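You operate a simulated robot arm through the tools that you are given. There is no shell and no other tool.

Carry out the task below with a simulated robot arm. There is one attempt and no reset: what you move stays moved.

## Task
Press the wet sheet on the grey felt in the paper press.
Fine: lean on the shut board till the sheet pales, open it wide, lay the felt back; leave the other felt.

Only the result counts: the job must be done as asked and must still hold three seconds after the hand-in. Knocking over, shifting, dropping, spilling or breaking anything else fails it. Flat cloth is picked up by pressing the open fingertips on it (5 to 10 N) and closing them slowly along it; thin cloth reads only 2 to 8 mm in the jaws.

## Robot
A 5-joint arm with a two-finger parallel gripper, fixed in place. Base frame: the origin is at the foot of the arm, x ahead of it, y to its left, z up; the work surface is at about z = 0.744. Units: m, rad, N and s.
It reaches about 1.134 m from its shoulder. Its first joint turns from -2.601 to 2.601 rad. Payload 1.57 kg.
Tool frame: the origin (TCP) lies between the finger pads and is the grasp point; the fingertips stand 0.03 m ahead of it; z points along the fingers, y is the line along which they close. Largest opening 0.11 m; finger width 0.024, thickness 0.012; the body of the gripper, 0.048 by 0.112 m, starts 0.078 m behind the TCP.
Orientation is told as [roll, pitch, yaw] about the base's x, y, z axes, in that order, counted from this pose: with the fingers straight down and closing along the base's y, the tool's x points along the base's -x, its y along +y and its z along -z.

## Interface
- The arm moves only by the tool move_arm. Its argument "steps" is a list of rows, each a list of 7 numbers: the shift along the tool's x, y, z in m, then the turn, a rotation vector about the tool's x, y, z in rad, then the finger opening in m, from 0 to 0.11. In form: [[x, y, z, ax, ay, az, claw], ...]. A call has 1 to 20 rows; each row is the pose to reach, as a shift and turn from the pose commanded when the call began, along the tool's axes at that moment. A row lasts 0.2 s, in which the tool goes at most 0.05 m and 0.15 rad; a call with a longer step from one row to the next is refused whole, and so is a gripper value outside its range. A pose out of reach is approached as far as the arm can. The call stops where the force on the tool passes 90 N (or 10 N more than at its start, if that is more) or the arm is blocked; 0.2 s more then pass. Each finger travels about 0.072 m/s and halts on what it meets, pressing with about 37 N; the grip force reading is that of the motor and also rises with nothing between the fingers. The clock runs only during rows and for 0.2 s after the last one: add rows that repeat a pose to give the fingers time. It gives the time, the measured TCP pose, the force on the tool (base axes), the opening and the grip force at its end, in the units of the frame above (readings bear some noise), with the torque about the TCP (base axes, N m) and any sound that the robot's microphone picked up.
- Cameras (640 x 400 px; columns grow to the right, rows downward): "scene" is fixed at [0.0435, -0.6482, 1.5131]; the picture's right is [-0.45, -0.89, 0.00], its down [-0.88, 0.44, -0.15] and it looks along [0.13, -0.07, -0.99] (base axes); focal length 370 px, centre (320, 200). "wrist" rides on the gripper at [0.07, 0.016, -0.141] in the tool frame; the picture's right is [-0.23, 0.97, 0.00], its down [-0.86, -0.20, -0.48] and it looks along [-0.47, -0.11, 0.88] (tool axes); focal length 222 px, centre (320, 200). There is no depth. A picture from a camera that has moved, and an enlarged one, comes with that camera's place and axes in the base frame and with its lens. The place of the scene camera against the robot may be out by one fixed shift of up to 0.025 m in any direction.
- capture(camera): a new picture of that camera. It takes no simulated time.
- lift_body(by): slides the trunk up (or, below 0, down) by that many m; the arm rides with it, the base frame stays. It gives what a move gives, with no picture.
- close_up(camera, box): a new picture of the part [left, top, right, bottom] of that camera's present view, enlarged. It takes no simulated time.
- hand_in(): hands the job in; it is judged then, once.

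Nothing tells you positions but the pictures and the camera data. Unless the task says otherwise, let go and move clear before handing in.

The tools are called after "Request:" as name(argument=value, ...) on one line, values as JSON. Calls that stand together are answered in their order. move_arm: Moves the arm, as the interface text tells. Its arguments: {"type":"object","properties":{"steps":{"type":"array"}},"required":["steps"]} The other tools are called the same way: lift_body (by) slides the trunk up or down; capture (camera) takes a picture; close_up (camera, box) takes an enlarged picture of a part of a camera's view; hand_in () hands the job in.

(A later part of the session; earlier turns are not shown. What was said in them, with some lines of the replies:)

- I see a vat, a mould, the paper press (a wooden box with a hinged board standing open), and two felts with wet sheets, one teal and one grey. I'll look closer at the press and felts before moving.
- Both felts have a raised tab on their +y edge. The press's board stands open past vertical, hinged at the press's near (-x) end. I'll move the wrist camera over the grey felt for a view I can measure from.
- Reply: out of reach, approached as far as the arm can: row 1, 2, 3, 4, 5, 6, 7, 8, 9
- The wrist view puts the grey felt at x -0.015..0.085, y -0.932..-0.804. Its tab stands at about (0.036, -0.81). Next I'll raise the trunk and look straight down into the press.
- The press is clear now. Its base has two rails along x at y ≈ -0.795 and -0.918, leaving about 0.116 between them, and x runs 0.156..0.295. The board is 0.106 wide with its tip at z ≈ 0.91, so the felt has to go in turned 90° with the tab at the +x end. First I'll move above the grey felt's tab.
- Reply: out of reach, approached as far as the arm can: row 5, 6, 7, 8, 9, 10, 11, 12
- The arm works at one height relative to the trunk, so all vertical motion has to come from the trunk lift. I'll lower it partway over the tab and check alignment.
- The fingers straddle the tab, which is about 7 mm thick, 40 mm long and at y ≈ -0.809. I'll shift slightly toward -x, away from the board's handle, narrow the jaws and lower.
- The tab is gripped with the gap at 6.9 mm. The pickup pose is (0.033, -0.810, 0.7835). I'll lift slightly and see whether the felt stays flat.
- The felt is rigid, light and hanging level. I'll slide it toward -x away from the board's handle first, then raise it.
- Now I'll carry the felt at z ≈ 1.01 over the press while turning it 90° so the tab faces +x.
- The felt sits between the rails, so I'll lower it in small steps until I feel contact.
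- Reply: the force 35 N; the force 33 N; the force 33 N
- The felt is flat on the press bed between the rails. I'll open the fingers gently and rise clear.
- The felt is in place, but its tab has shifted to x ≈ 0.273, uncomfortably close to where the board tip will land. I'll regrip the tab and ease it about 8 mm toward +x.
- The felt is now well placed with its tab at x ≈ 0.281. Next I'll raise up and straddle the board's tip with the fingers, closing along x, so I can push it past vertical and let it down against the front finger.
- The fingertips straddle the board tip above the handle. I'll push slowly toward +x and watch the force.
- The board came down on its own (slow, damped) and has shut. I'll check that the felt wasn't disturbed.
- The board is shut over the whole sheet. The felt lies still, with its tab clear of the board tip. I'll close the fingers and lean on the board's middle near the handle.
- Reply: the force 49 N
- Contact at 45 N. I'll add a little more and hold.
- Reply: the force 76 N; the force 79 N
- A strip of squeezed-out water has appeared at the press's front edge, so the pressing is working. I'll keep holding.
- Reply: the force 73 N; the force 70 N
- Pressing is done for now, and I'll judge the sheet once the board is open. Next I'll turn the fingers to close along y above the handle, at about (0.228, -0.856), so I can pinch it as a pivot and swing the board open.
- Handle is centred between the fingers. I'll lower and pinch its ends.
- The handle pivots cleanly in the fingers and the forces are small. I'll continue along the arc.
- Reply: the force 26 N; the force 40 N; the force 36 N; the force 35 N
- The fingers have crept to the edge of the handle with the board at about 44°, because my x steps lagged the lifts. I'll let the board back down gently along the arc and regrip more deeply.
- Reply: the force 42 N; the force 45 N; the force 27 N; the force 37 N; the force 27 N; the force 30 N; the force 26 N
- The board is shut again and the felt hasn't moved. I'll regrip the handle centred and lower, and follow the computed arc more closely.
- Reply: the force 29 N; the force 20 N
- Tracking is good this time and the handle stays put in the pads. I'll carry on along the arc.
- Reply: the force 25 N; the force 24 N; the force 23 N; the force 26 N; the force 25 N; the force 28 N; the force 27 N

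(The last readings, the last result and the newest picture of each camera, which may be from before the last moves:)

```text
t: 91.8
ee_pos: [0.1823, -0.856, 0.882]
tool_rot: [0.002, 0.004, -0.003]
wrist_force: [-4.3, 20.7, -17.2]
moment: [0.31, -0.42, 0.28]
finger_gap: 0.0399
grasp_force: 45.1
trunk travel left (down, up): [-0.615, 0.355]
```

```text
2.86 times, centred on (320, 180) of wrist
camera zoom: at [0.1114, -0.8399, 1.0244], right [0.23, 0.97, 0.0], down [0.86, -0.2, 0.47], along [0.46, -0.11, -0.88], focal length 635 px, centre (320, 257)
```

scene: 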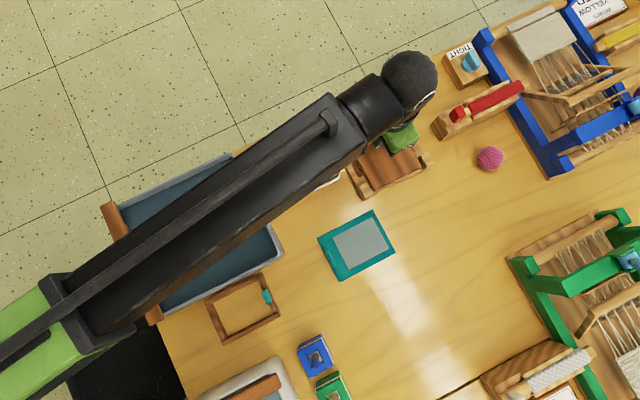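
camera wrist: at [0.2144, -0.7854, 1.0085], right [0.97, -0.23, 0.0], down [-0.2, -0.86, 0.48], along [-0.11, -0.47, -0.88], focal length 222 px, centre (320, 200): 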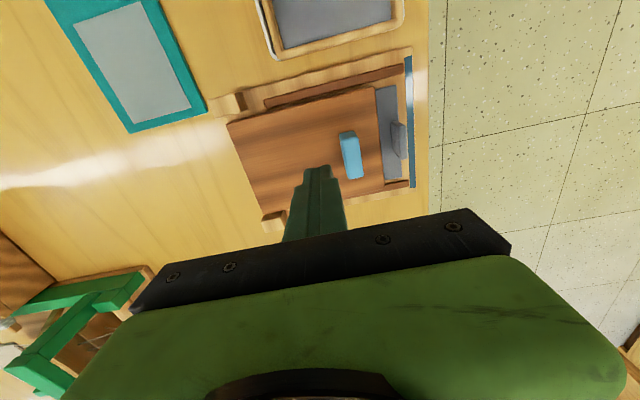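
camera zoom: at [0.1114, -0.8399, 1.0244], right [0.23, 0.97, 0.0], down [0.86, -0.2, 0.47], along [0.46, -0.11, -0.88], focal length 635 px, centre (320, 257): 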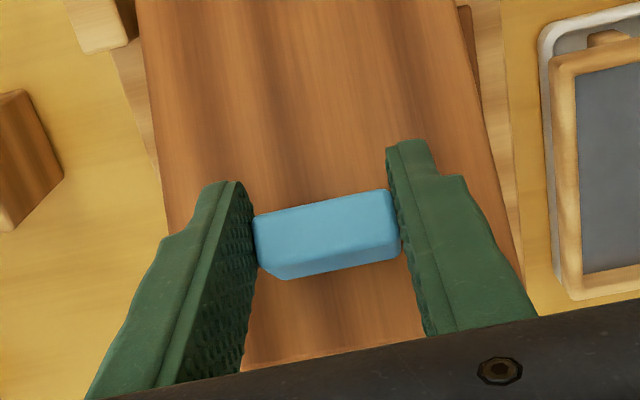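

Request:
move_arm(steps=[[0.0095, 0, 0, 0, 0, 0, 0.0], [0.0095, 0, 0, 0, 0, 0, 0.0]])

Request:
lift_body(by=0.0062)

Request:
move_arm(steps=[[0.01, 0, 0, 0, 0, 0, 0.0], [0.01, 0, 0, 0, 0, 0, 0.0]])

Request:
lift_body(by=0.005)

Request:
close_up(camera="wrist", box=[220, 110, 420, 250])

```text
t: 92.4
ee_pos: [0.1787, -0.8555, 0.8838]
tool_rot: [-0.001, -0.002, 0.002]
wrist_force: [22.7, 9.3, 12.5]
moment: [0.43, -1.61, 0.04]
finger_gap: 0.0398
grasp_force: 44.3
trunk travel left (down, up): [-0.615, 0.355]
```

```text
t: 92.9
ee_pos: [0.1718, -0.8554, 0.8877]
tool_rot: [0.001, 0.003, 0.0]
wrist_force: [-6.1, 24.1, -19.6]
moment: [-0.01, -0.25, 0.46]
finger_gap: 0.0394
grasp_force: 44.3
trunk travel left (down, up): [-0.622, 0.348]
```

```text
t: 93.5
ee_pos: [0.1681, -0.8557, 0.8894]
tool_rot: [-0.002, -0.004, 0.002]
wrist_force: [19.1, 9.0, 12.5]
moment: [0.96, -1.66, -0.01]
finger_gap: 0.0396
grasp_force: 44.5
trunk travel left (down, up): [-0.622, 0.348]
```

```text
t: 94.1
ee_pos: [0.1624, -0.8558, 0.8935]
tool_rot: [0.004, 0.005, -0.002]
wrist_force: [-2.6, 26.3, -22.1]
moment: [-0.32, -0.44, 0.35]
finger_gap: 0.0399
grasp_force: 45.0
trunk travel left (down, up): [-0.627, 0.343]
```

```text
2.86 times, centred on (320, 180) of wrist
camera zoom: at [0.0929, -0.8399, 1.0354], right [0.23, 0.97, 0.0], down [0.86, -0.2, 0.47], along [0.46, -0.11, -0.88], focal length 635 px, centre (320, 257)
```

zoom: 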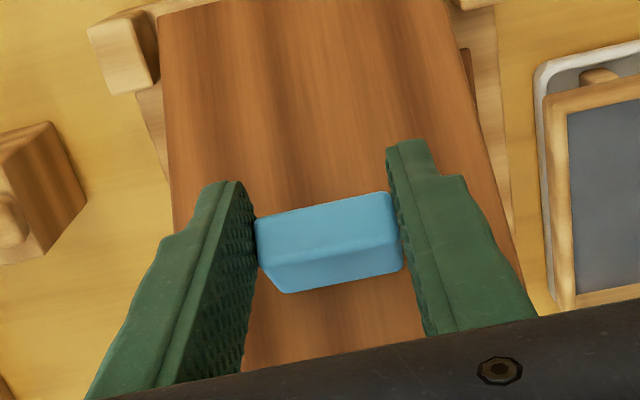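

Request:
move_arm(steps=[[0.0105, 0.001, 0, 0, 0, 0, 0.0], [0.0105, 0.001, 0, 0, 0, 0, 0.0]])

Request:
lift_body(by=0.0037)

Request:
move_arm(steps=[[0.011, 0, 0, 0, 0, 0, 0.0], [0.011, 0, 0, 0, 0, 0, 0.0]])

Request:
lift_body(by=0.003)

Request:
close_up(camera="wrist", box=[220, 110, 420, 250])

```text
t: 94.7
ee_pos: [0.1579, -0.856, 0.8953]
tool_rot: [-0.004, -0.004, 0.002]
wrist_force: [21.2, -2.1, 20.8]
moment: [0.63, -1.65, 0.05]
finger_gap: 0.0398
grasp_force: 44.5
trunk travel left (down, up): [-0.627, 0.343]
```

```text
t: 95.2
ee_pos: [0.1543, -0.8556, 0.8955]
tool_rot: [0.002, 0.001, -0.001]
wrist_force: [6.3, 9.3, -12.8]
moment: [-0.05, -1.06, 0.19]
finger_gap: 0.0399
grasp_force: 44.4
trunk travel left (down, up): [-0.63, 0.34]
```

```text
t: 95.8
ee_pos: [0.1454, -0.8565, 0.8985]
tool_rot: [-0.005, -0.002, 0.001]
wrist_force: [18.2, -7.6, 22.5]
moment: [0.41, -1.63, 0.02]
finger_gap: 0.0394
grasp_force: 44.8
trunk travel left (down, up): [-0.63, 0.34]
```

```text
t: 96.3
ee_pos: [0.1439, -0.8558, 0.8978]
tool_rot: [0.003, 0.002, 0.0]
wrist_force: [7.8, 8.9, -13.5]
moment: [-0.49, -1.2, 0.08]
finger_gap: 0.0397
grasp_force: 44.7
trunk travel left (down, up): [-0.633, 0.337]
```

```text
2.86 times, centred on (320, 180) of wrist
camera zoom: at [0.0734, -0.8399, 1.0412], right [0.23, 0.97, 0.0], down [0.86, -0.2, 0.48], along [0.46, -0.11, -0.88], focal length 635 px, centre (320, 257)
```

zoom: 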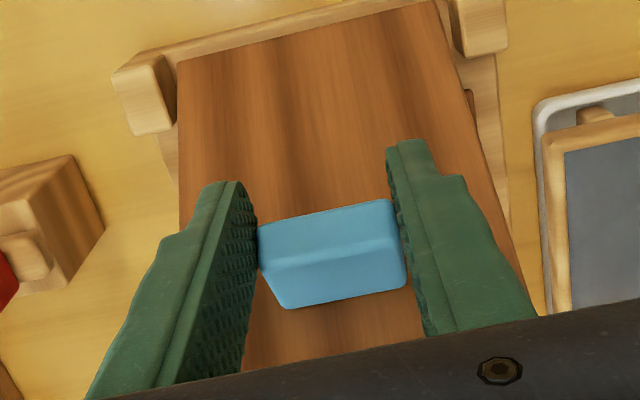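

Request:
move_arm(steps=[[0.006, 0, 0, 0, 0, 0, 0.0], [0.012, 0, 0, 0, 0, 0, 0.0]])

Request:
lift_body(by=0.002)

Request:
move_arm(steps=[[0.005, 0, 0, 0, 0, 0, 0.0], [0.01, 0, 0, 0, 0, 0, 0.0], [0.015, 0, 0, 0, 0, 0, 0.0]])

Request:
close_up(camera="wrist", box=[220, 110, 420, 250])

```text
t: 96.9
ee_pos: [0.1326, -0.855, 0.9007]
tool_rot: [-0.001, 0.0, 0.001]
wrist_force: [13.9, -3.6, 13.1]
moment: [0.13, -1.58, -0.05]
finger_gap: 0.0395
grasp_force: 44.9
trunk travel left (down, up): [-0.633, 0.337]
```

```text
t: 97.5
ee_pos: [0.1323, -0.8565, 0.9002]
tool_rot: [0.001, 0.001, -0.001]
wrist_force: [9.4, 5.6, -12.1]
moment: [-0.05, -1.2, 0.13]
finger_gap: 0.0396
grasp_force: 44.4
trunk travel left (down, up): [-0.635, 0.335]
```

```text
t: 98.2
ee_pos: [0.1176, -0.8564, 0.9028]
tool_rot: [-0.003, 0.0, 0.001]
wrist_force: [12.2, -3.3, 9.2]
moment: [0.12, -1.58, -0.03]
finger_gap: 0.0397
grasp_force: 43.9
trunk travel left (down, up): [-0.635, 0.335]
```

```text
2.86 times, centred on (320, 180) of wrist
camera zoom: at [0.0475, -0.8393, 1.0447], right [0.23, 0.97, 0.0], down [0.86, -0.2, 0.48], along [0.47, -0.11, -0.88], focal length 635 px, centre (320, 257)
```

zoom: 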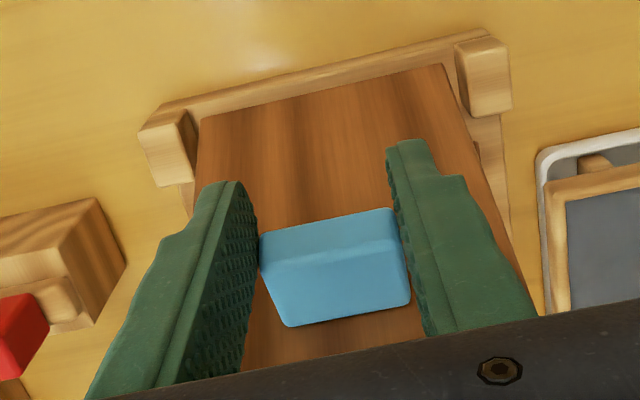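

Request:
move_arm(steps=[[0.006, 0, 0, 0, 0, 0, 0.0], [0.012, 0, 0, 0, 0, 0, 0.0], [0.018, 0, 0, 0, 0, 0, 0.0], [0.024, 0, 0, 0, 0, 0, 0.0]])

Request:
close_up(camera="wrist", box=[220, 110, 420, 250])

```text
t: 99.2
ee_pos: [0.093, -0.8554, 0.9001]
tool_rot: [0.002, 0.0, 0.0]
wrist_force: [13.2, 1.9, -12.2]
moment: [-0.18, -1.34, 0.01]
finger_gap: 0.0396
grasp_force: 44.6
trunk travel left (down, up): [-0.635, 0.335]
```

```text
2.86 times, centred on (320, 180) of wrist
camera zoom: at [0.0236, -0.84, 1.0432], right [0.23, 0.97, 0.0], down [0.86, -0.2, 0.48], along [0.47, -0.11, -0.88], focal length 635 px, centre (320, 257)
```

zoom: 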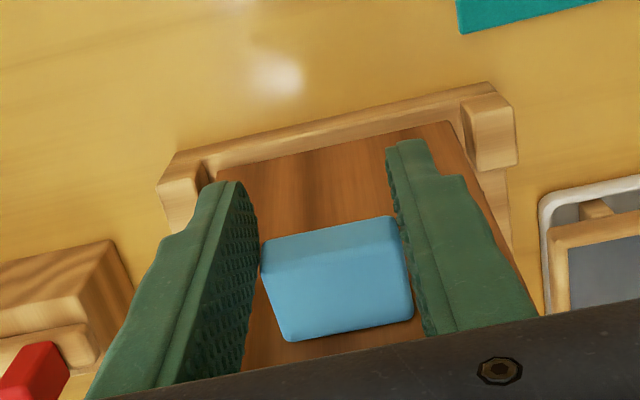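

Request:
lift_body(by=-0.004)

Request:
move_arm(steps=[[0.006, 0, 0, 0, 0, 0, 0.0], [0.012, 0, 0, 0, 0, 0, 0.0], [0.014, 0, 0, 0, 0, 0, 0.0]])

Request:
lift_body(by=-0.004)

Request:
close_up(camera="wrist", box=[220, 110, 420, 250])

```text
t: 99.8
ee_pos: [0.0909, -0.8555, 0.9009]
tool_rot: [-0.005, 0.0, -0.002]
wrist_force: [-1.0, -18.9, 35.0]
moment: [0.02, -1.01, -0.26]
finger_gap: 0.0396
grasp_force: 45.4
trunk travel left (down, up): [-0.631, 0.339]
```

```text
t: 100.6
ee_pos: [0.0803, -0.8561, 0.8977]
tool_rot: [0.006, 0.0, 0.001]
wrist_force: [15.2, -4.4, -10.1]
moment: [-0.6, -1.36, 0.06]
finger_gap: 0.0394
grasp_force: 44.3
trunk travel left (down, up): [-0.631, 0.339]
```

```text
t: 101.1
ee_pos: [0.0757, -0.8561, 0.8959]
tool_rot: [-0.003, 0.002, -0.001]
wrist_force: [0.1, -15.2, 22.1]
moment: [-0.23, -0.95, -0.36]
finger_gap: 0.0396
grasp_force: 44.9
trunk travel left (down, up): [-0.627, 0.343]
```

```text
2.86 times, centred on (320, 180) of wrist
camera zoom: at [0.0065, -0.8392, 1.0372], right [0.23, 0.97, 0.0], down [0.86, -0.2, 0.48], along [0.46, -0.11, -0.88], focal length 635 px, centre (320, 257)
```

zoom: 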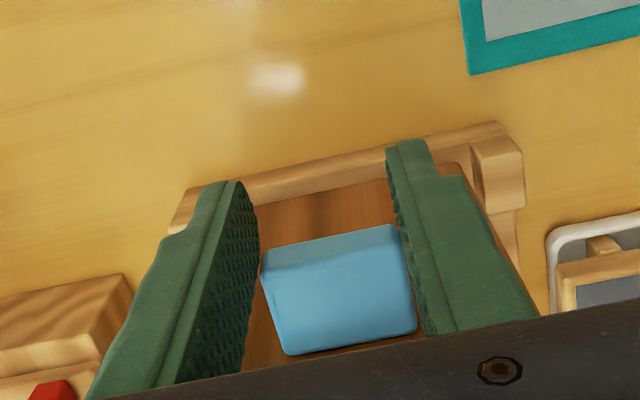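

Request:
move_arm(steps=[[0.004, 0, 0, 0, 0, 0, 0.0], [0.008, 0, 0, 0, 0, 0, 0.0], [0.008, 0, 0, 0, 0, 0, 0.0]])

Request:
close_up(camera="wrist", box=[220, 110, 420, 250])

```text
t: 101.9
ee_pos: [0.072, -0.8566, 0.8943]
tool_rot: [0.003, 0.0, 0.002]
wrist_force: [12.3, -6.5, -2.5]
moment: [-0.61, -1.49, 0.13]
finger_gap: 0.0399
grasp_force: 44.9
trunk travel left (down, up): [-0.627, 0.343]
```

```text
2.86 times, centred on (320, 180) of wrist
camera zoom: at [0.0017, -0.8399, 1.0353], right [0.23, 0.97, 0.0], down [0.85, -0.2, 0.48], along [0.47, -0.11, -0.88], focal length 635 px, centre (320, 257)
```

zoom: 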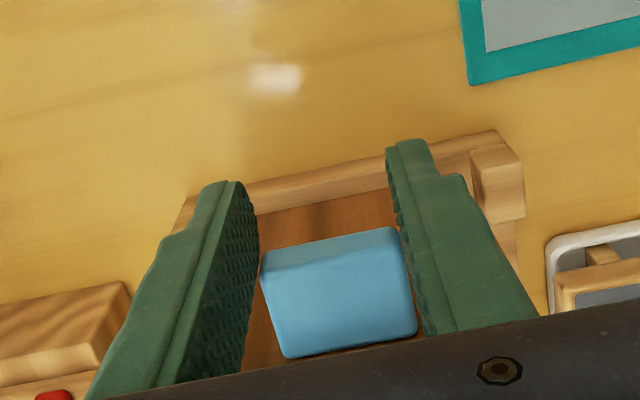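

The board is past vertical. I'll release the handle and see that it stays.

Request:
move_arm(steps=[[0, 0, 0, 0, 0, 0, 0.045], [0, 0, 0, 0, 0, 0, 0.06], [0, 0, 0, 0, 0, 0, 0.08], [0, 0, 0, 0, 0, 0, 0.08]])

Request:
lift_body(by=0.1)

Request:
capture(camera="wrist")

Request:
capture(camera="scene")

```text
t: 102.9
ee_pos: [0.0694, -0.8573, 0.894]
tool_rot: [0.0, 0.0, 0.001]
wrist_force: [0.1, -0.2, -0.6]
moment: [-0.02, 0.01, -0.01]
finger_gap: 0.0801
grasp_force: 0.1
trunk travel left (down, up): [-0.627, 0.343]
```

```text
t: 104.2
ee_pos: [0.0703, -0.8562, 0.994]
tool_rot: [0.002, 0.001, 0.001]
wrist_force: [-0.3, -0.1, -0.9]
moment: [0.0, 0.0, 0.01]
finger_gap: 0.08
grasp_force: 0.0
trunk travel left (down, up): [-0.727, 0.243]
```

```text
taken
camera wrist: at [0.0, -0.8396, 1.1361], right [0.23, 0.97, 0.0], down [0.85, -0.2, 0.48], along [0.47, -0.11, -0.88], focal length 222 px, centre (320, 200)
```

wrist: 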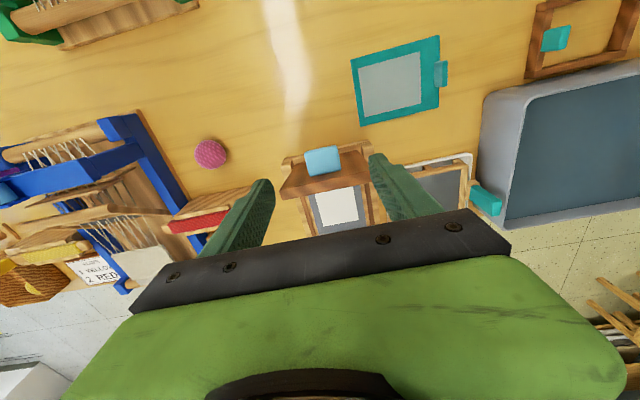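

```text
taken
```

scene: 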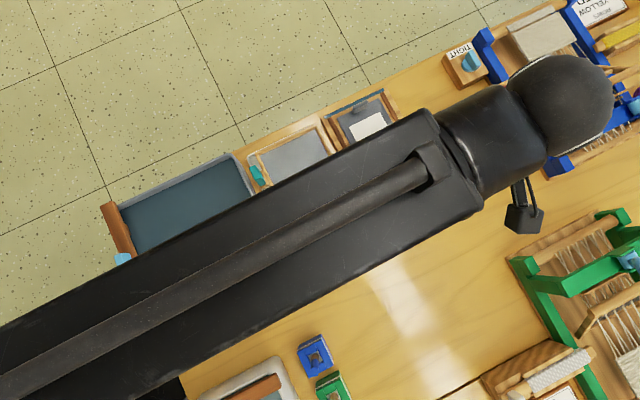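

The sheet has gone white, so it's pressed, and the board stays open. I'll move back above the tab, turning the fingers to close along x.

Request:
move_arm(steps=[[-0.019, 0, 0, 0, 0, 0.14, 0.06], [-0.038, 0, 0, 0, 0, 0.28, 0.05], [-0.057, 0, 0, 0, 0, 0.42, 0.04], [-0.076, 0, 0, 0, 0, 0.56, 0.03], [-0.095, 0, 0, 0, 0, 0.7, 0.03], [-0.114, 0.001, 0, 0, 0, 0.84, 0.03], [-0.133, 0.001, 0, 0, 0, 0.98, 0.03], [-0.152, 0.002, 0, 0, 0, 1.12, 0.03], [-0.171, 0.002, 0, 0, 0, 1.26, 0.03], [-0.19, 0.003, 0, 0, 0, 1.4, 0.03], [-0.205, 0.003, 0, 0, 0, 1.5, 0.03], [-0.2107, 0.003, 0, 0, 0, 1.5708, 0.03], [-0.2107, 0.003, 0, 0, 0, 1.5708, 0.03]])

Request:
capture(camera="scene")

Request:
close_up(camera="scene", box=[320, 60, 480, 180])

Request:
capture(camera="wrist")

```text
t: 107.0
ee_pos: [0.2823, -0.8533, 0.9933]
tool_rot: [0.0, -0.001, -1.574]
wrist_force: [-0.1, 0.4, 0.6]
moment: [0.0, 0.0, -0.04]
finger_gap: 0.0298
grasp_force: 0.1
trunk travel left (down, up): [-0.727, 0.243]
```

```text
taken
```

scene: 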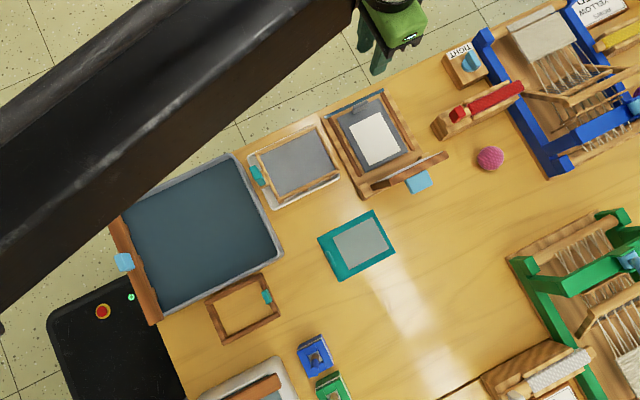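

```text
3.33 times, centred on (400, 120) of scene
camera zoom: at [0.0435, -0.6482, 1.5131], right [-0.45, -0.89, 0.0], down [-0.88, 0.44, -0.15], along [0.13, -0.07, -0.99], focal length 1235 px, centre (53, 467)
```

zoom: 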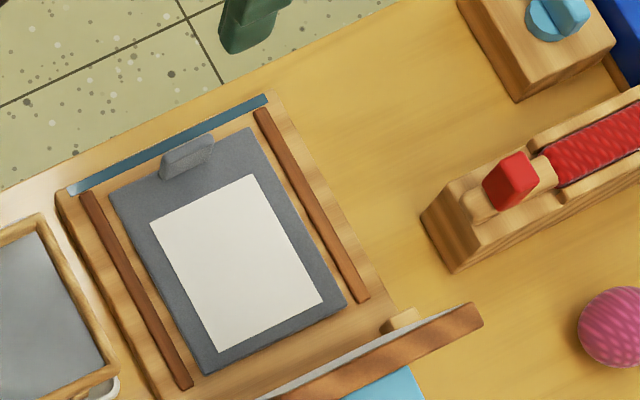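

```text
taken
camera wrist: at [0.297, -0.7833, 1.1362], right [0.97, -0.23, 0.0], down [-0.2, -0.85, 0.48], along [-0.11, -0.47, -0.88], focal length 222 px, centre (320, 200)
```

wrist: 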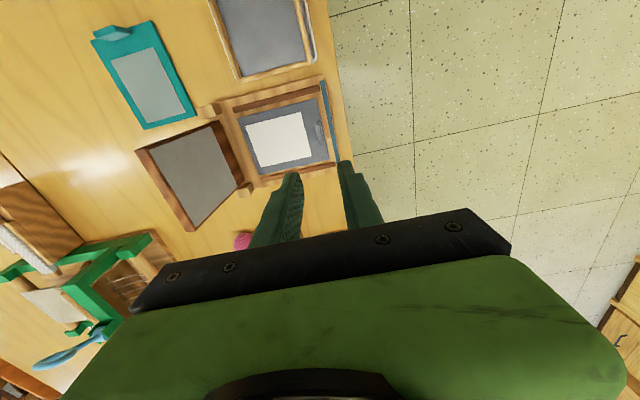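

The sheet is white and the board stands exactly as it did at the start. I'll lower to the tab.

Request:
lift_body(by=-0.16)

Request:
close_up(camera="wrist", box=[260, 140, 380, 230])

```text
t: 108.9
ee_pos: [0.282, -0.8525, 0.8344]
tool_rot: [0.0, 0.0, -1.571]
wrist_force: [-0.4, -1.0, -0.9]
moment: [0.0, 0.0, -0.01]
finger_gap: 0.03
grasp_force: 0.1
trunk travel left (down, up): [-0.567, 0.403]
```

```text
4.44 times, centred on (320, 185) of wrist
camera zoom: at [0.2967, -0.7833, 0.9762], right [0.97, -0.23, 0.0], down [-0.2, -0.86, 0.48], along [-0.11, -0.47, -0.88], focal length 987 px, centre (320, 267)
```

zoom: 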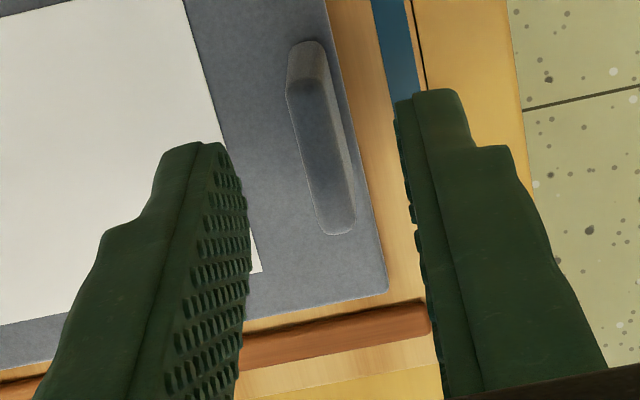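

Request:
move_arm(steps=[[-0.003, -0.0038, 0, 0, 0, 0, 0.026], [-0.003, -0.0038, 0, 0, 0, 0, 0.026]])

Request:
lift_body(by=-0.0325)

Request:
close_up(camera="wrist", box=[260, 140, 380, 230])

```text
t: 109.5
ee_pos: [0.2771, -0.8558, 0.8351]
tool_rot: [0.001, 0.0, -1.57]
wrist_force: [-0.3, 0.2, -0.7]
moment: [-0.01, -0.01, 0.0]
finger_gap: 0.0262
grasp_force: 0.0
trunk travel left (down, up): [-0.567, 0.403]
```

```text
t: 110.2
ee_pos: [0.2778, -0.8561, 0.8013]
tool_rot: [0.0, 0.001, -1.57]
wrist_force: [0.6, 0.8, 0.1]
moment: [0.01, -0.02, 0.01]
finger_gap: 0.026
grasp_force: 0.0
trunk travel left (down, up): [-0.535, 0.435]
```

```text
4.44 times, centred on (320, 185) of wrist
camera zoom: at [0.2928, -0.7864, 0.9437], right [0.97, -0.23, 0.0], down [-0.2, -0.86, 0.48], along [-0.11, -0.47, -0.88], focal length 987 px, centre (320, 267)
```

zoom: 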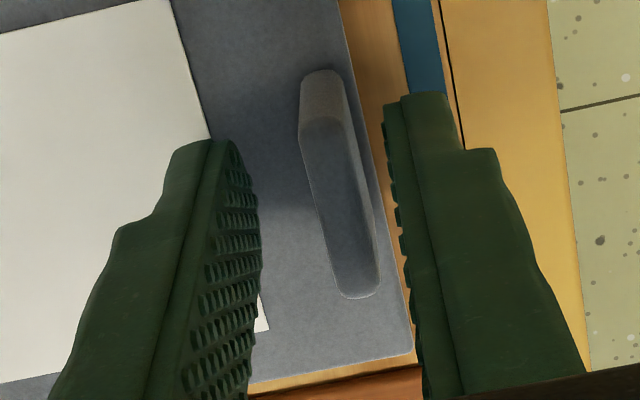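

Request:
move_arm(steps=[[0, 0, 0, 0, 0, 0, 0.018], [0, 0, 0, 0, 0, 0, 0.012], [0, 0, 0, 0, 0, 0, 0.004], [0, 0, 0, 0, 0, 0, 0.0], [0, 0, 0, 0, 0, 0, 0.0], [0, 0, 0, 0, 0, 0, 0.0]])

Request:
lift_body(by=0.02)

Request:
close_up(camera="wrist", box=[140, 60, 360, 260])

Request:
close_up(camera="scene", box=[320, 60, 480, 180])

```text
t: 111.6
ee_pos: [0.2778, -0.8576, 0.8023]
tool_rot: [0.0, -0.001, -1.572]
wrist_force: [0.3, 0.4, 0.0]
moment: [-0.04, -0.03, 0.0]
finger_gap: 0.007
grasp_force: 26.3
trunk travel left (down, up): [-0.535, 0.435]
```

```text
t: 112.3
ee_pos: [0.2778, -0.8568, 0.8208]
tool_rot: [0.002, 0.001, -1.572]
wrist_force: [0.1, -0.3, -1.2]
moment: [0.01, -0.03, 0.0]
finger_gap: 0.0067
grasp_force: 25.9
trunk travel left (down, up): [-0.555, 0.415]
```

```text
2.00 times, centred on (250, 160) of wrist
camera zoom: at [0.2928, -0.7865, 0.9637], right [0.97, -0.23, 0.0], down [-0.2, -0.86, 0.48], along [-0.11, -0.47, -0.88], focal length 444 px, centre (460, 280)
```

zoom: 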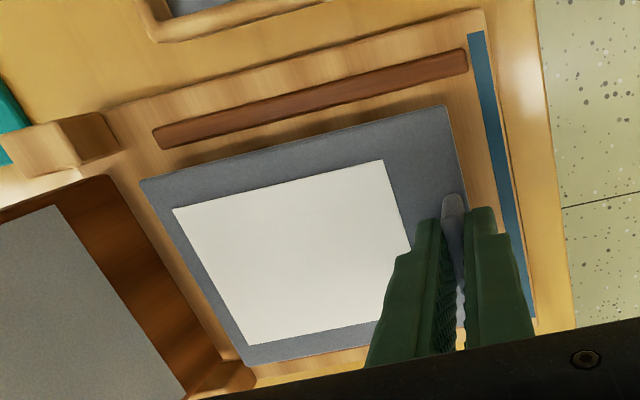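

```text
3.33 times, centred on (400, 120) of scene
camera zoom: at [0.0435, -0.6482, 1.5131], right [-0.45, -0.89, 0.0], down [-0.88, 0.44, -0.15], along [0.13, -0.07, -0.99], focal length 1235 px, centre (53, 467)
```

zoom: 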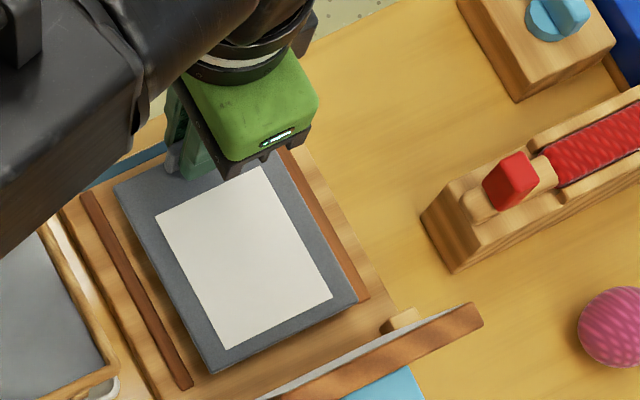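

The felt is lifted with its sheet. I'll raise it high, carry it back and turn it to its first orientation, on the -x side clear of the handle.

Request:
lift_body(by=0.2)

Request:
move_arm(steps=[[0.004, -0.028, 0, 0, 0, -0.14, 0.0], [0.008, -0.056, 0, 0, 0, -0.28, 0.0], [0.012, -0.084, 0, 0, 0, -0.42, 0.0], [0.016, -0.112, 0, 0, 0, -0.56, 0.0], [0.02, -0.14, 0, 0, 0, -0.7, 0.0], [0.024, -0.168, 0, 0, 0, -0.84, 0.0], [0.028, -0.196, 0, 0, 0, -0.98, 0.0], [0.032, -0.224, 0, 0, 0, -1.12, 0.0], [0.036, -0.252, 0, 0, 0, -1.26, 0.0], [0.04, -0.28, 0, 0, 0, -1.4, 0.0], [0.044, -0.3, 0, 0, 0, -1.5, 0.0], [0.0468, -0.309, 0, 0, 0, -1.5708, 0.0], [0.0468, -0.309, 0, 0, 0, -1.5708, 0.0]])

Request:
capture(camera="wrist")

```text
t: 114.5
ee_pos: [0.2775, -0.8562, 1.0208]
tool_rot: [0.001, -0.001, -1.571]
wrist_force: [0.1, 0.5, 0.2]
moment: [0.01, -0.04, 0.02]
finger_gap: 0.0069
grasp_force: 26.3
trunk travel left (down, up): [-0.755, 0.215]
```

```text
t: 117.3
ee_pos: [-0.0313, -0.8095, 1.0216]
tool_rot: [-0.001, 0.0, 0.002]
wrist_force: [-0.1, 0.1, -0.3]
moment: [0.04, -0.01, -0.03]
finger_gap: 0.007
grasp_force: 26.1
trunk travel left (down, up): [-0.755, 0.215]
```

```text
taken
camera wrist: at [-0.1019, -0.7934, 1.1636], right [0.23, 0.97, 0.0], down [0.86, -0.2, 0.48], along [0.47, -0.11, -0.88], focal length 222 px, centre (320, 200)
```

wrist: 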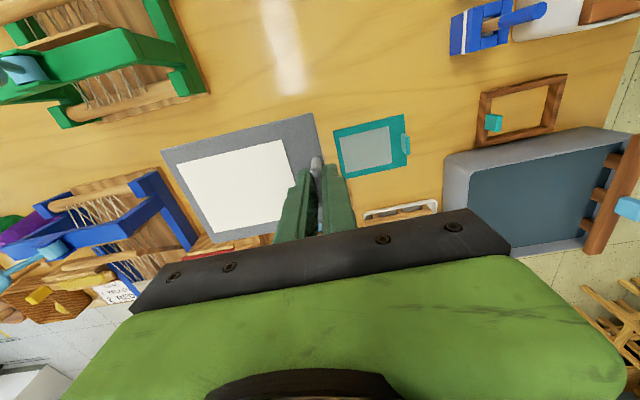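

Request:
lift_body(by=-0.213)

Request:
move_arm(steps=[[-0.015, 0, 0, 0, 0, 0, 0.0], [-0.03, 0, 0, 0, 0, 0, 0.0], [-0.045, 0, 0, 0, 0, 0, 0.0], [-0.058, 0, 0, 0, 0, 0, 0.0], [-0.064, 0, 0, 0, 0, 0, 0.0], [-0.064, 0, 0, 0, 0, 0, 0.0]])

Request:
close_up(camera="wrist", box=[150, 90, 350, 250])

```text
t: 119.5
ee_pos: [-0.0311, -0.8094, 0.8088]
tool_rot: [0.0, 0.001, -0.002]
wrist_force: [0.4, 0.2, -0.2]
moment: [0.04, 0.01, 0.0]
finger_gap: 0.0066
grasp_force: 25.9
trunk travel left (down, up): [-0.542, 0.428]
```

```text
t: 121.0
ee_pos: [0.0339, -0.8089, 0.8077]
tool_rot: [0.0, 0.002, -0.001]
wrist_force: [-0.8, 0.0, -0.7]
moment: [0.03, -0.02, 0.01]
finger_gap: 0.0066
grasp_force: 26.3
trunk travel left (down, up): [-0.542, 0.428]
```

```text
2.50 times, centred on (250, 170) of wrist
camera zoom: at [-0.037, -0.7935, 0.9506], right [0.23, 0.97, 0.0], down [0.86, -0.2, 0.48], along [0.47, -0.11, -0.88], focal length 555 px, centre (495, 275)
```

zoom: 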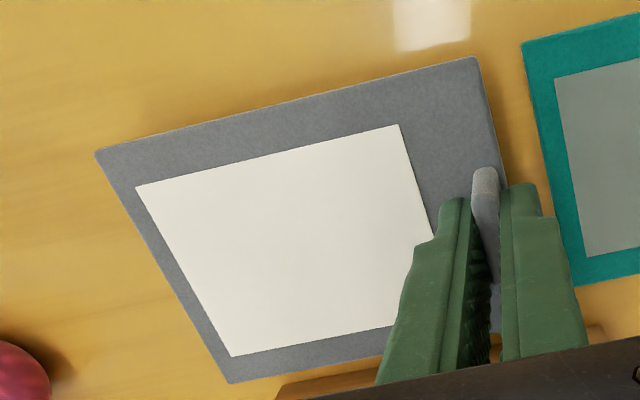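

Position matches the original within about 2 mm. I'll lower onto the table in small steps.

Request:
move_arm(steps=[[-0.001, 0.001, 0, 0, 0, 0, 0.0], [-0.001, 0.001, 0, 0, 0, 0, 0.0]])

Request:
lift_body(by=-0.0185)

Request:
lift_body(by=-0.002)

```text
t: 121.5
ee_pos: [0.0331, -0.8097, 0.8081]
tool_rot: [-0.002, 0.0, -0.001]
wrist_force: [0.1, -0.2, -1.2]
moment: [-0.04, 0.01, 0.0]
finger_gap: 0.0069
grasp_force: 26.7
trunk travel left (down, up): [-0.542, 0.428]
```

```text
t: 122.2
ee_pos: [0.035, -0.8089, 0.7894]
tool_rot: [0.002, 0.0, 0.0]
wrist_force: [0.5, -0.4, -0.4]
moment: [0.0, 0.0, 0.0]
finger_gap: 0.0067
grasp_force: 26.3
trunk travel left (down, up): [-0.523, 0.447]
```

```text
t: 122.7
ee_pos: [0.0343, -0.8081, 0.7881]
tool_rot: [0.002, 0.001, 0.0]
wrist_force: [-0.6, 1.2, -0.7]
moment: [0.04, -0.03, 0.0]
finger_gap: 0.0067
grasp_force: 26.3
trunk travel left (down, up): [-0.521, 0.449]
```

Request:
lift_body(by=-0.0015)

Request:
lift_body(by=-0.001)

```text
t: 123.2
ee_pos: [0.0349, -0.8095, 0.7863]
tool_rot: [0.0, 0.0, 0.0]
wrist_force: [0.2, 0.4, -0.8]
moment: [0.04, -0.01, 0.05]
finger_gap: 0.0067
grasp_force: 26.1
trunk travel left (down, up): [-0.52, 0.45]
```

```text
t: 123.7
ee_pos: [0.0339, -0.8084, 0.7865]
tool_rot: [0.0, 0.0, 0.0]
wrist_force: [0.1, -1.8, -0.1]
moment: [0.04, -0.02, -0.02]
finger_gap: 0.0066
grasp_force: 26.5
trunk travel left (down, up): [-0.519, 0.451]
```

Request:
lift_body(by=-0.001)

Request:
lift_body(by=-0.001)

Request:
close_up(camera="wrist", box=[150, 90, 350, 250])

```text
t: 124.2
ee_pos: [0.0339, -0.8095, 0.784]
tool_rot: [0.001, -0.001, 0.0]
wrist_force: [-0.5, -0.1, -0.8]
moment: [-0.02, -0.02, 0.02]
finger_gap: 0.0068
grasp_force: 26.3
trunk travel left (down, up): [-0.518, 0.452]
```

```text
t: 124.8
ee_pos: [0.0349, -0.8087, 0.7842]
tool_rot: [-0.001, 0.0, 0.0]
wrist_force: [-0.9, -0.7, -1.1]
moment: [0.04, -0.01, 0.01]
finger_gap: 0.0065
grasp_force: 25.8
trunk travel left (down, up): [-0.517, 0.453]
```

```text
2.50 times, centred on (250, 170) of wrist
camera zoom: at [-0.0365, -0.7925, 0.9256], right [0.23, 0.97, 0.0], down [0.85, -0.2, 0.48], along [0.47, -0.11, -0.88], focal length 555 px, centre (495, 275)
```

zoom: 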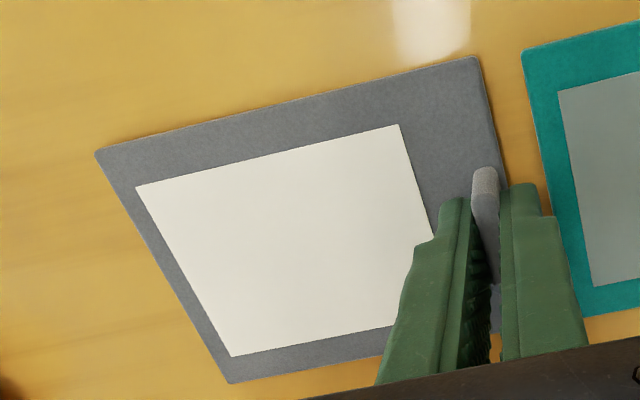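

Request:
lift_body(by=-0.0015)

Request:
lift_body(by=-0.0015)

```text
t: 125.3
ee_pos: [0.034, -0.8088, 0.7819]
tool_rot: [-0.001, 0.0, 0.0]
wrist_force: [-0.3, -0.3, -0.2]
moment: [0.0, 0.0, 0.0]
finger_gap: 0.0069
grasp_force: 26.5
trunk travel left (down, up): [-0.515, 0.455]
```

```text
t: 125.8
ee_pos: [0.0337, -0.8083, 0.7812]
tool_rot: [-0.001, -0.001, 0.0]
wrist_force: [-0.9, -1.7, 12.7]
moment: [-0.09, 0.0, -0.03]
finger_gap: 0.0069
grasp_force: 26.6
trunk travel left (down, up): [-0.514, 0.456]
```

Contact with the table. I'll relieve the load, open slightly, and rise.

Request:
lift_body(by=0.001)

Request:
move_arm(steps=[[0, 0, 0, 0, 0, 0, 0.009], [0, 0, 0, 0, 0, 0, 0.012], [0, 0, 0, 0, 0, 0, 0.016], [0, 0, 0, 0, 0, 0, 0.018], [0, 0, 0, 0, 0, 0, 0.018]])

Request:
lift_body(by=0.05)

Request:
close_up(camera="wrist", box=[150, 70, 450, 250])

```text
t: 126.3
ee_pos: [0.0339, -0.8094, 0.7818]
tool_rot: [0.0, -0.001, 0.0]
wrist_force: [0.0, -0.7, 2.3]
moment: [-0.01, 0.01, -0.03]
finger_gap: 0.0067
grasp_force: 26.4
trunk travel left (down, up): [-0.515, 0.455]
```

```text
t: 127.5
ee_pos: [0.035, -0.8098, 0.7821]
tool_rot: [0.001, 0.0, 0.0]
wrist_force: [0.6, 0.4, -0.1]
moment: [0.02, 0.0, -0.04]
finger_gap: 0.0179
grasp_force: 0.0
trunk travel left (down, up): [-0.515, 0.455]
```

```text
t: 128.4
ee_pos: [0.0339, -0.8087, 0.8318]
tool_rot: [0.0, -0.001, 0.001]
wrist_force: [0.7, 0.0, 0.1]
moment: [0.02, -0.01, -0.01]
finger_gap: 0.0178
grasp_force: 0.0
trunk travel left (down, up): [-0.565, 0.405]
```

```text
2.13 times, centred on (300, 160) of wrist
camera zoom: at [-0.0365, -0.7926, 0.9736], right [0.23, 0.97, 0.0], down [0.85, -0.2, 0.48], along [0.47, -0.11, -0.88], focal length 474 px, centre (363, 285)
```

zoom: 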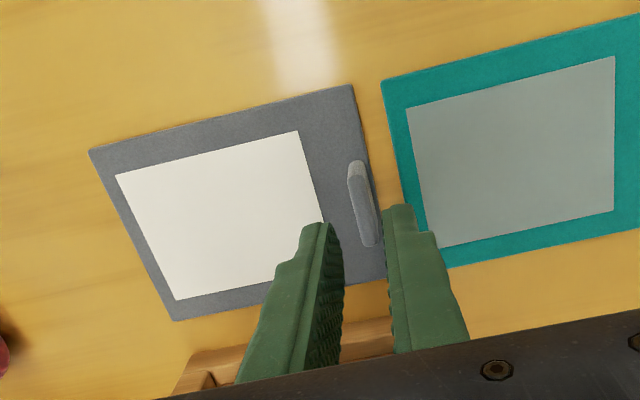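

The felt is down and free. I'll back off to -x, clear of the board handle, rise, and take a final look from the scene camera.

Request:
move_arm(steps=[[0.02, 0, 0, 0, 0, 0, 0.018], [0.04, 0, 0, 0, 0, 0, 0.018], [0.04, 0, 0, 0, 0, 0, 0.018]])

Request:
lift_body(by=0.18)

Request:
move_arm(steps=[[-0.04, 0.03, 0, 0, 0, 0, 0.04], [-0.08, 0.06, 0, 0, 0, 0, 0.06], [-0.115, 0.09, 0, 0, 0, 0, 0.08], [-0.15, 0.12, 0, 0, 0, 0, 0.1], [-0.185, 0.15, 0, 0, 0, 0, 0.11], [-0.2, 0.19, 0, 0, 0, 0, 0.11], [-0.21, 0.23, 0, 0, 0, 0, 0.11], [-0.215, 0.25, 0, 0, 0, 0, 0.11]])

Request:
capture(camera="scene")

Request:
close_up(camera="scene", box=[300, 170, 480, 290])

Request:
close_up(camera="scene", box=[300, 80, 480, 200])

```text
t: 129.2
ee_pos: [-0.0066, -0.8094, 0.8312]
tool_rot: [0.0, -0.001, 0.0]
wrist_force: [-0.4, 0.2, 1.1]
moment: [-0.02, 0.01, 0.01]
finger_gap: 0.0179
grasp_force: 0.0
trunk travel left (down, up): [-0.565, 0.405]
```

```text
t: 131.2
ee_pos: [-0.0054, -0.8091, 1.012]
tool_rot: [0.002, 0.0, 0.0]
wrist_force: [-0.8, -0.8, 0.2]
moment: [0.03, -0.02, 0.0]
finger_gap: 0.0181
grasp_force: 0.1
trunk travel left (down, up): [-0.745, 0.225]
```

```text
t: 133.0
ee_pos: [0.2098, -0.5588, 1.0124]
tool_rot: [0.0, 0.001, -0.001]
wrist_force: [0.4, -0.7, -0.6]
moment: [-0.01, 0.0, 0.0]
finger_gap: 0.1098
grasp_force: 0.0
trunk travel left (down, up): [-0.745, 0.225]
```

```text
taken
```

scene: 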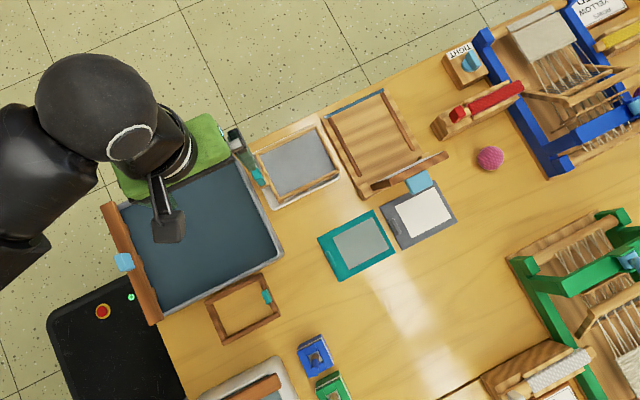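

```text
3.33 times, centred on (390, 230) of scene
camera zoom: at [0.0435, -0.6482, 1.5131], right [-0.45, -0.89, 0.0], down [-0.88, 0.44, -0.15], along [0.13, -0.07, -0.99], focal length 1235 px, centre (87, 100)
```

zoom: 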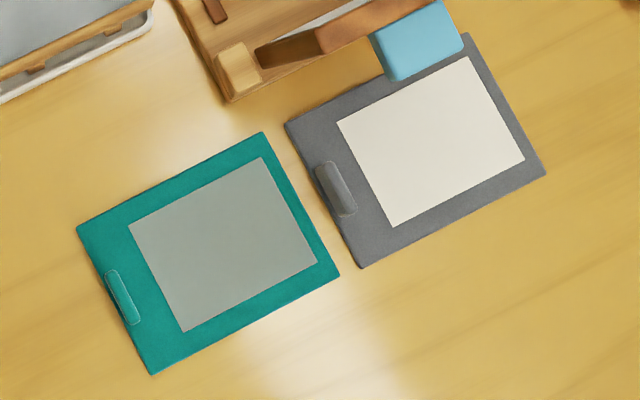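

```text
3.33 times, centred on (390, 140) of scene
camera zoom: at [0.0435, -0.6482, 1.5131], right [-0.45, -0.89, 0.0], down [-0.88, 0.44, -0.15], along [0.13, -0.07, -0.99], focal length 1235 px, centre (87, 400)
```

zoom: 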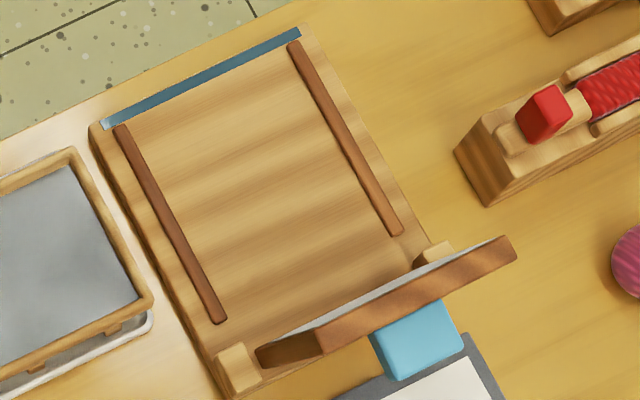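

The grey felt lies back in its original place with a white, pressed sheet. The board is wide open as at the start, the teal felt is untouched, and the gripper is clear. I'm handing in.

Request:
hand_in()

```text
The job is handed in.
```

The wet sheet on the grey felt is pressed and has gone from grey to white. I've handed the job in, and no verdict came back.

- **Pressing:** I leaned on the shut board at about 70 N for around 9 seconds. A strip of squeezed-out water is left along the press's front edge.
- **Opening the board:** My first try slipped to the edge of the handle, so I let the board down and gripped again. It now stands open past vertical, just as it did at the start.
- **Grey felt:** It is back on the table within about 2 mm of where it was, facing the same way.
- **Everything else:** The teal felt has not moved, and nothing else looks disturbed in the last pictures. The gripper is empty and clear.
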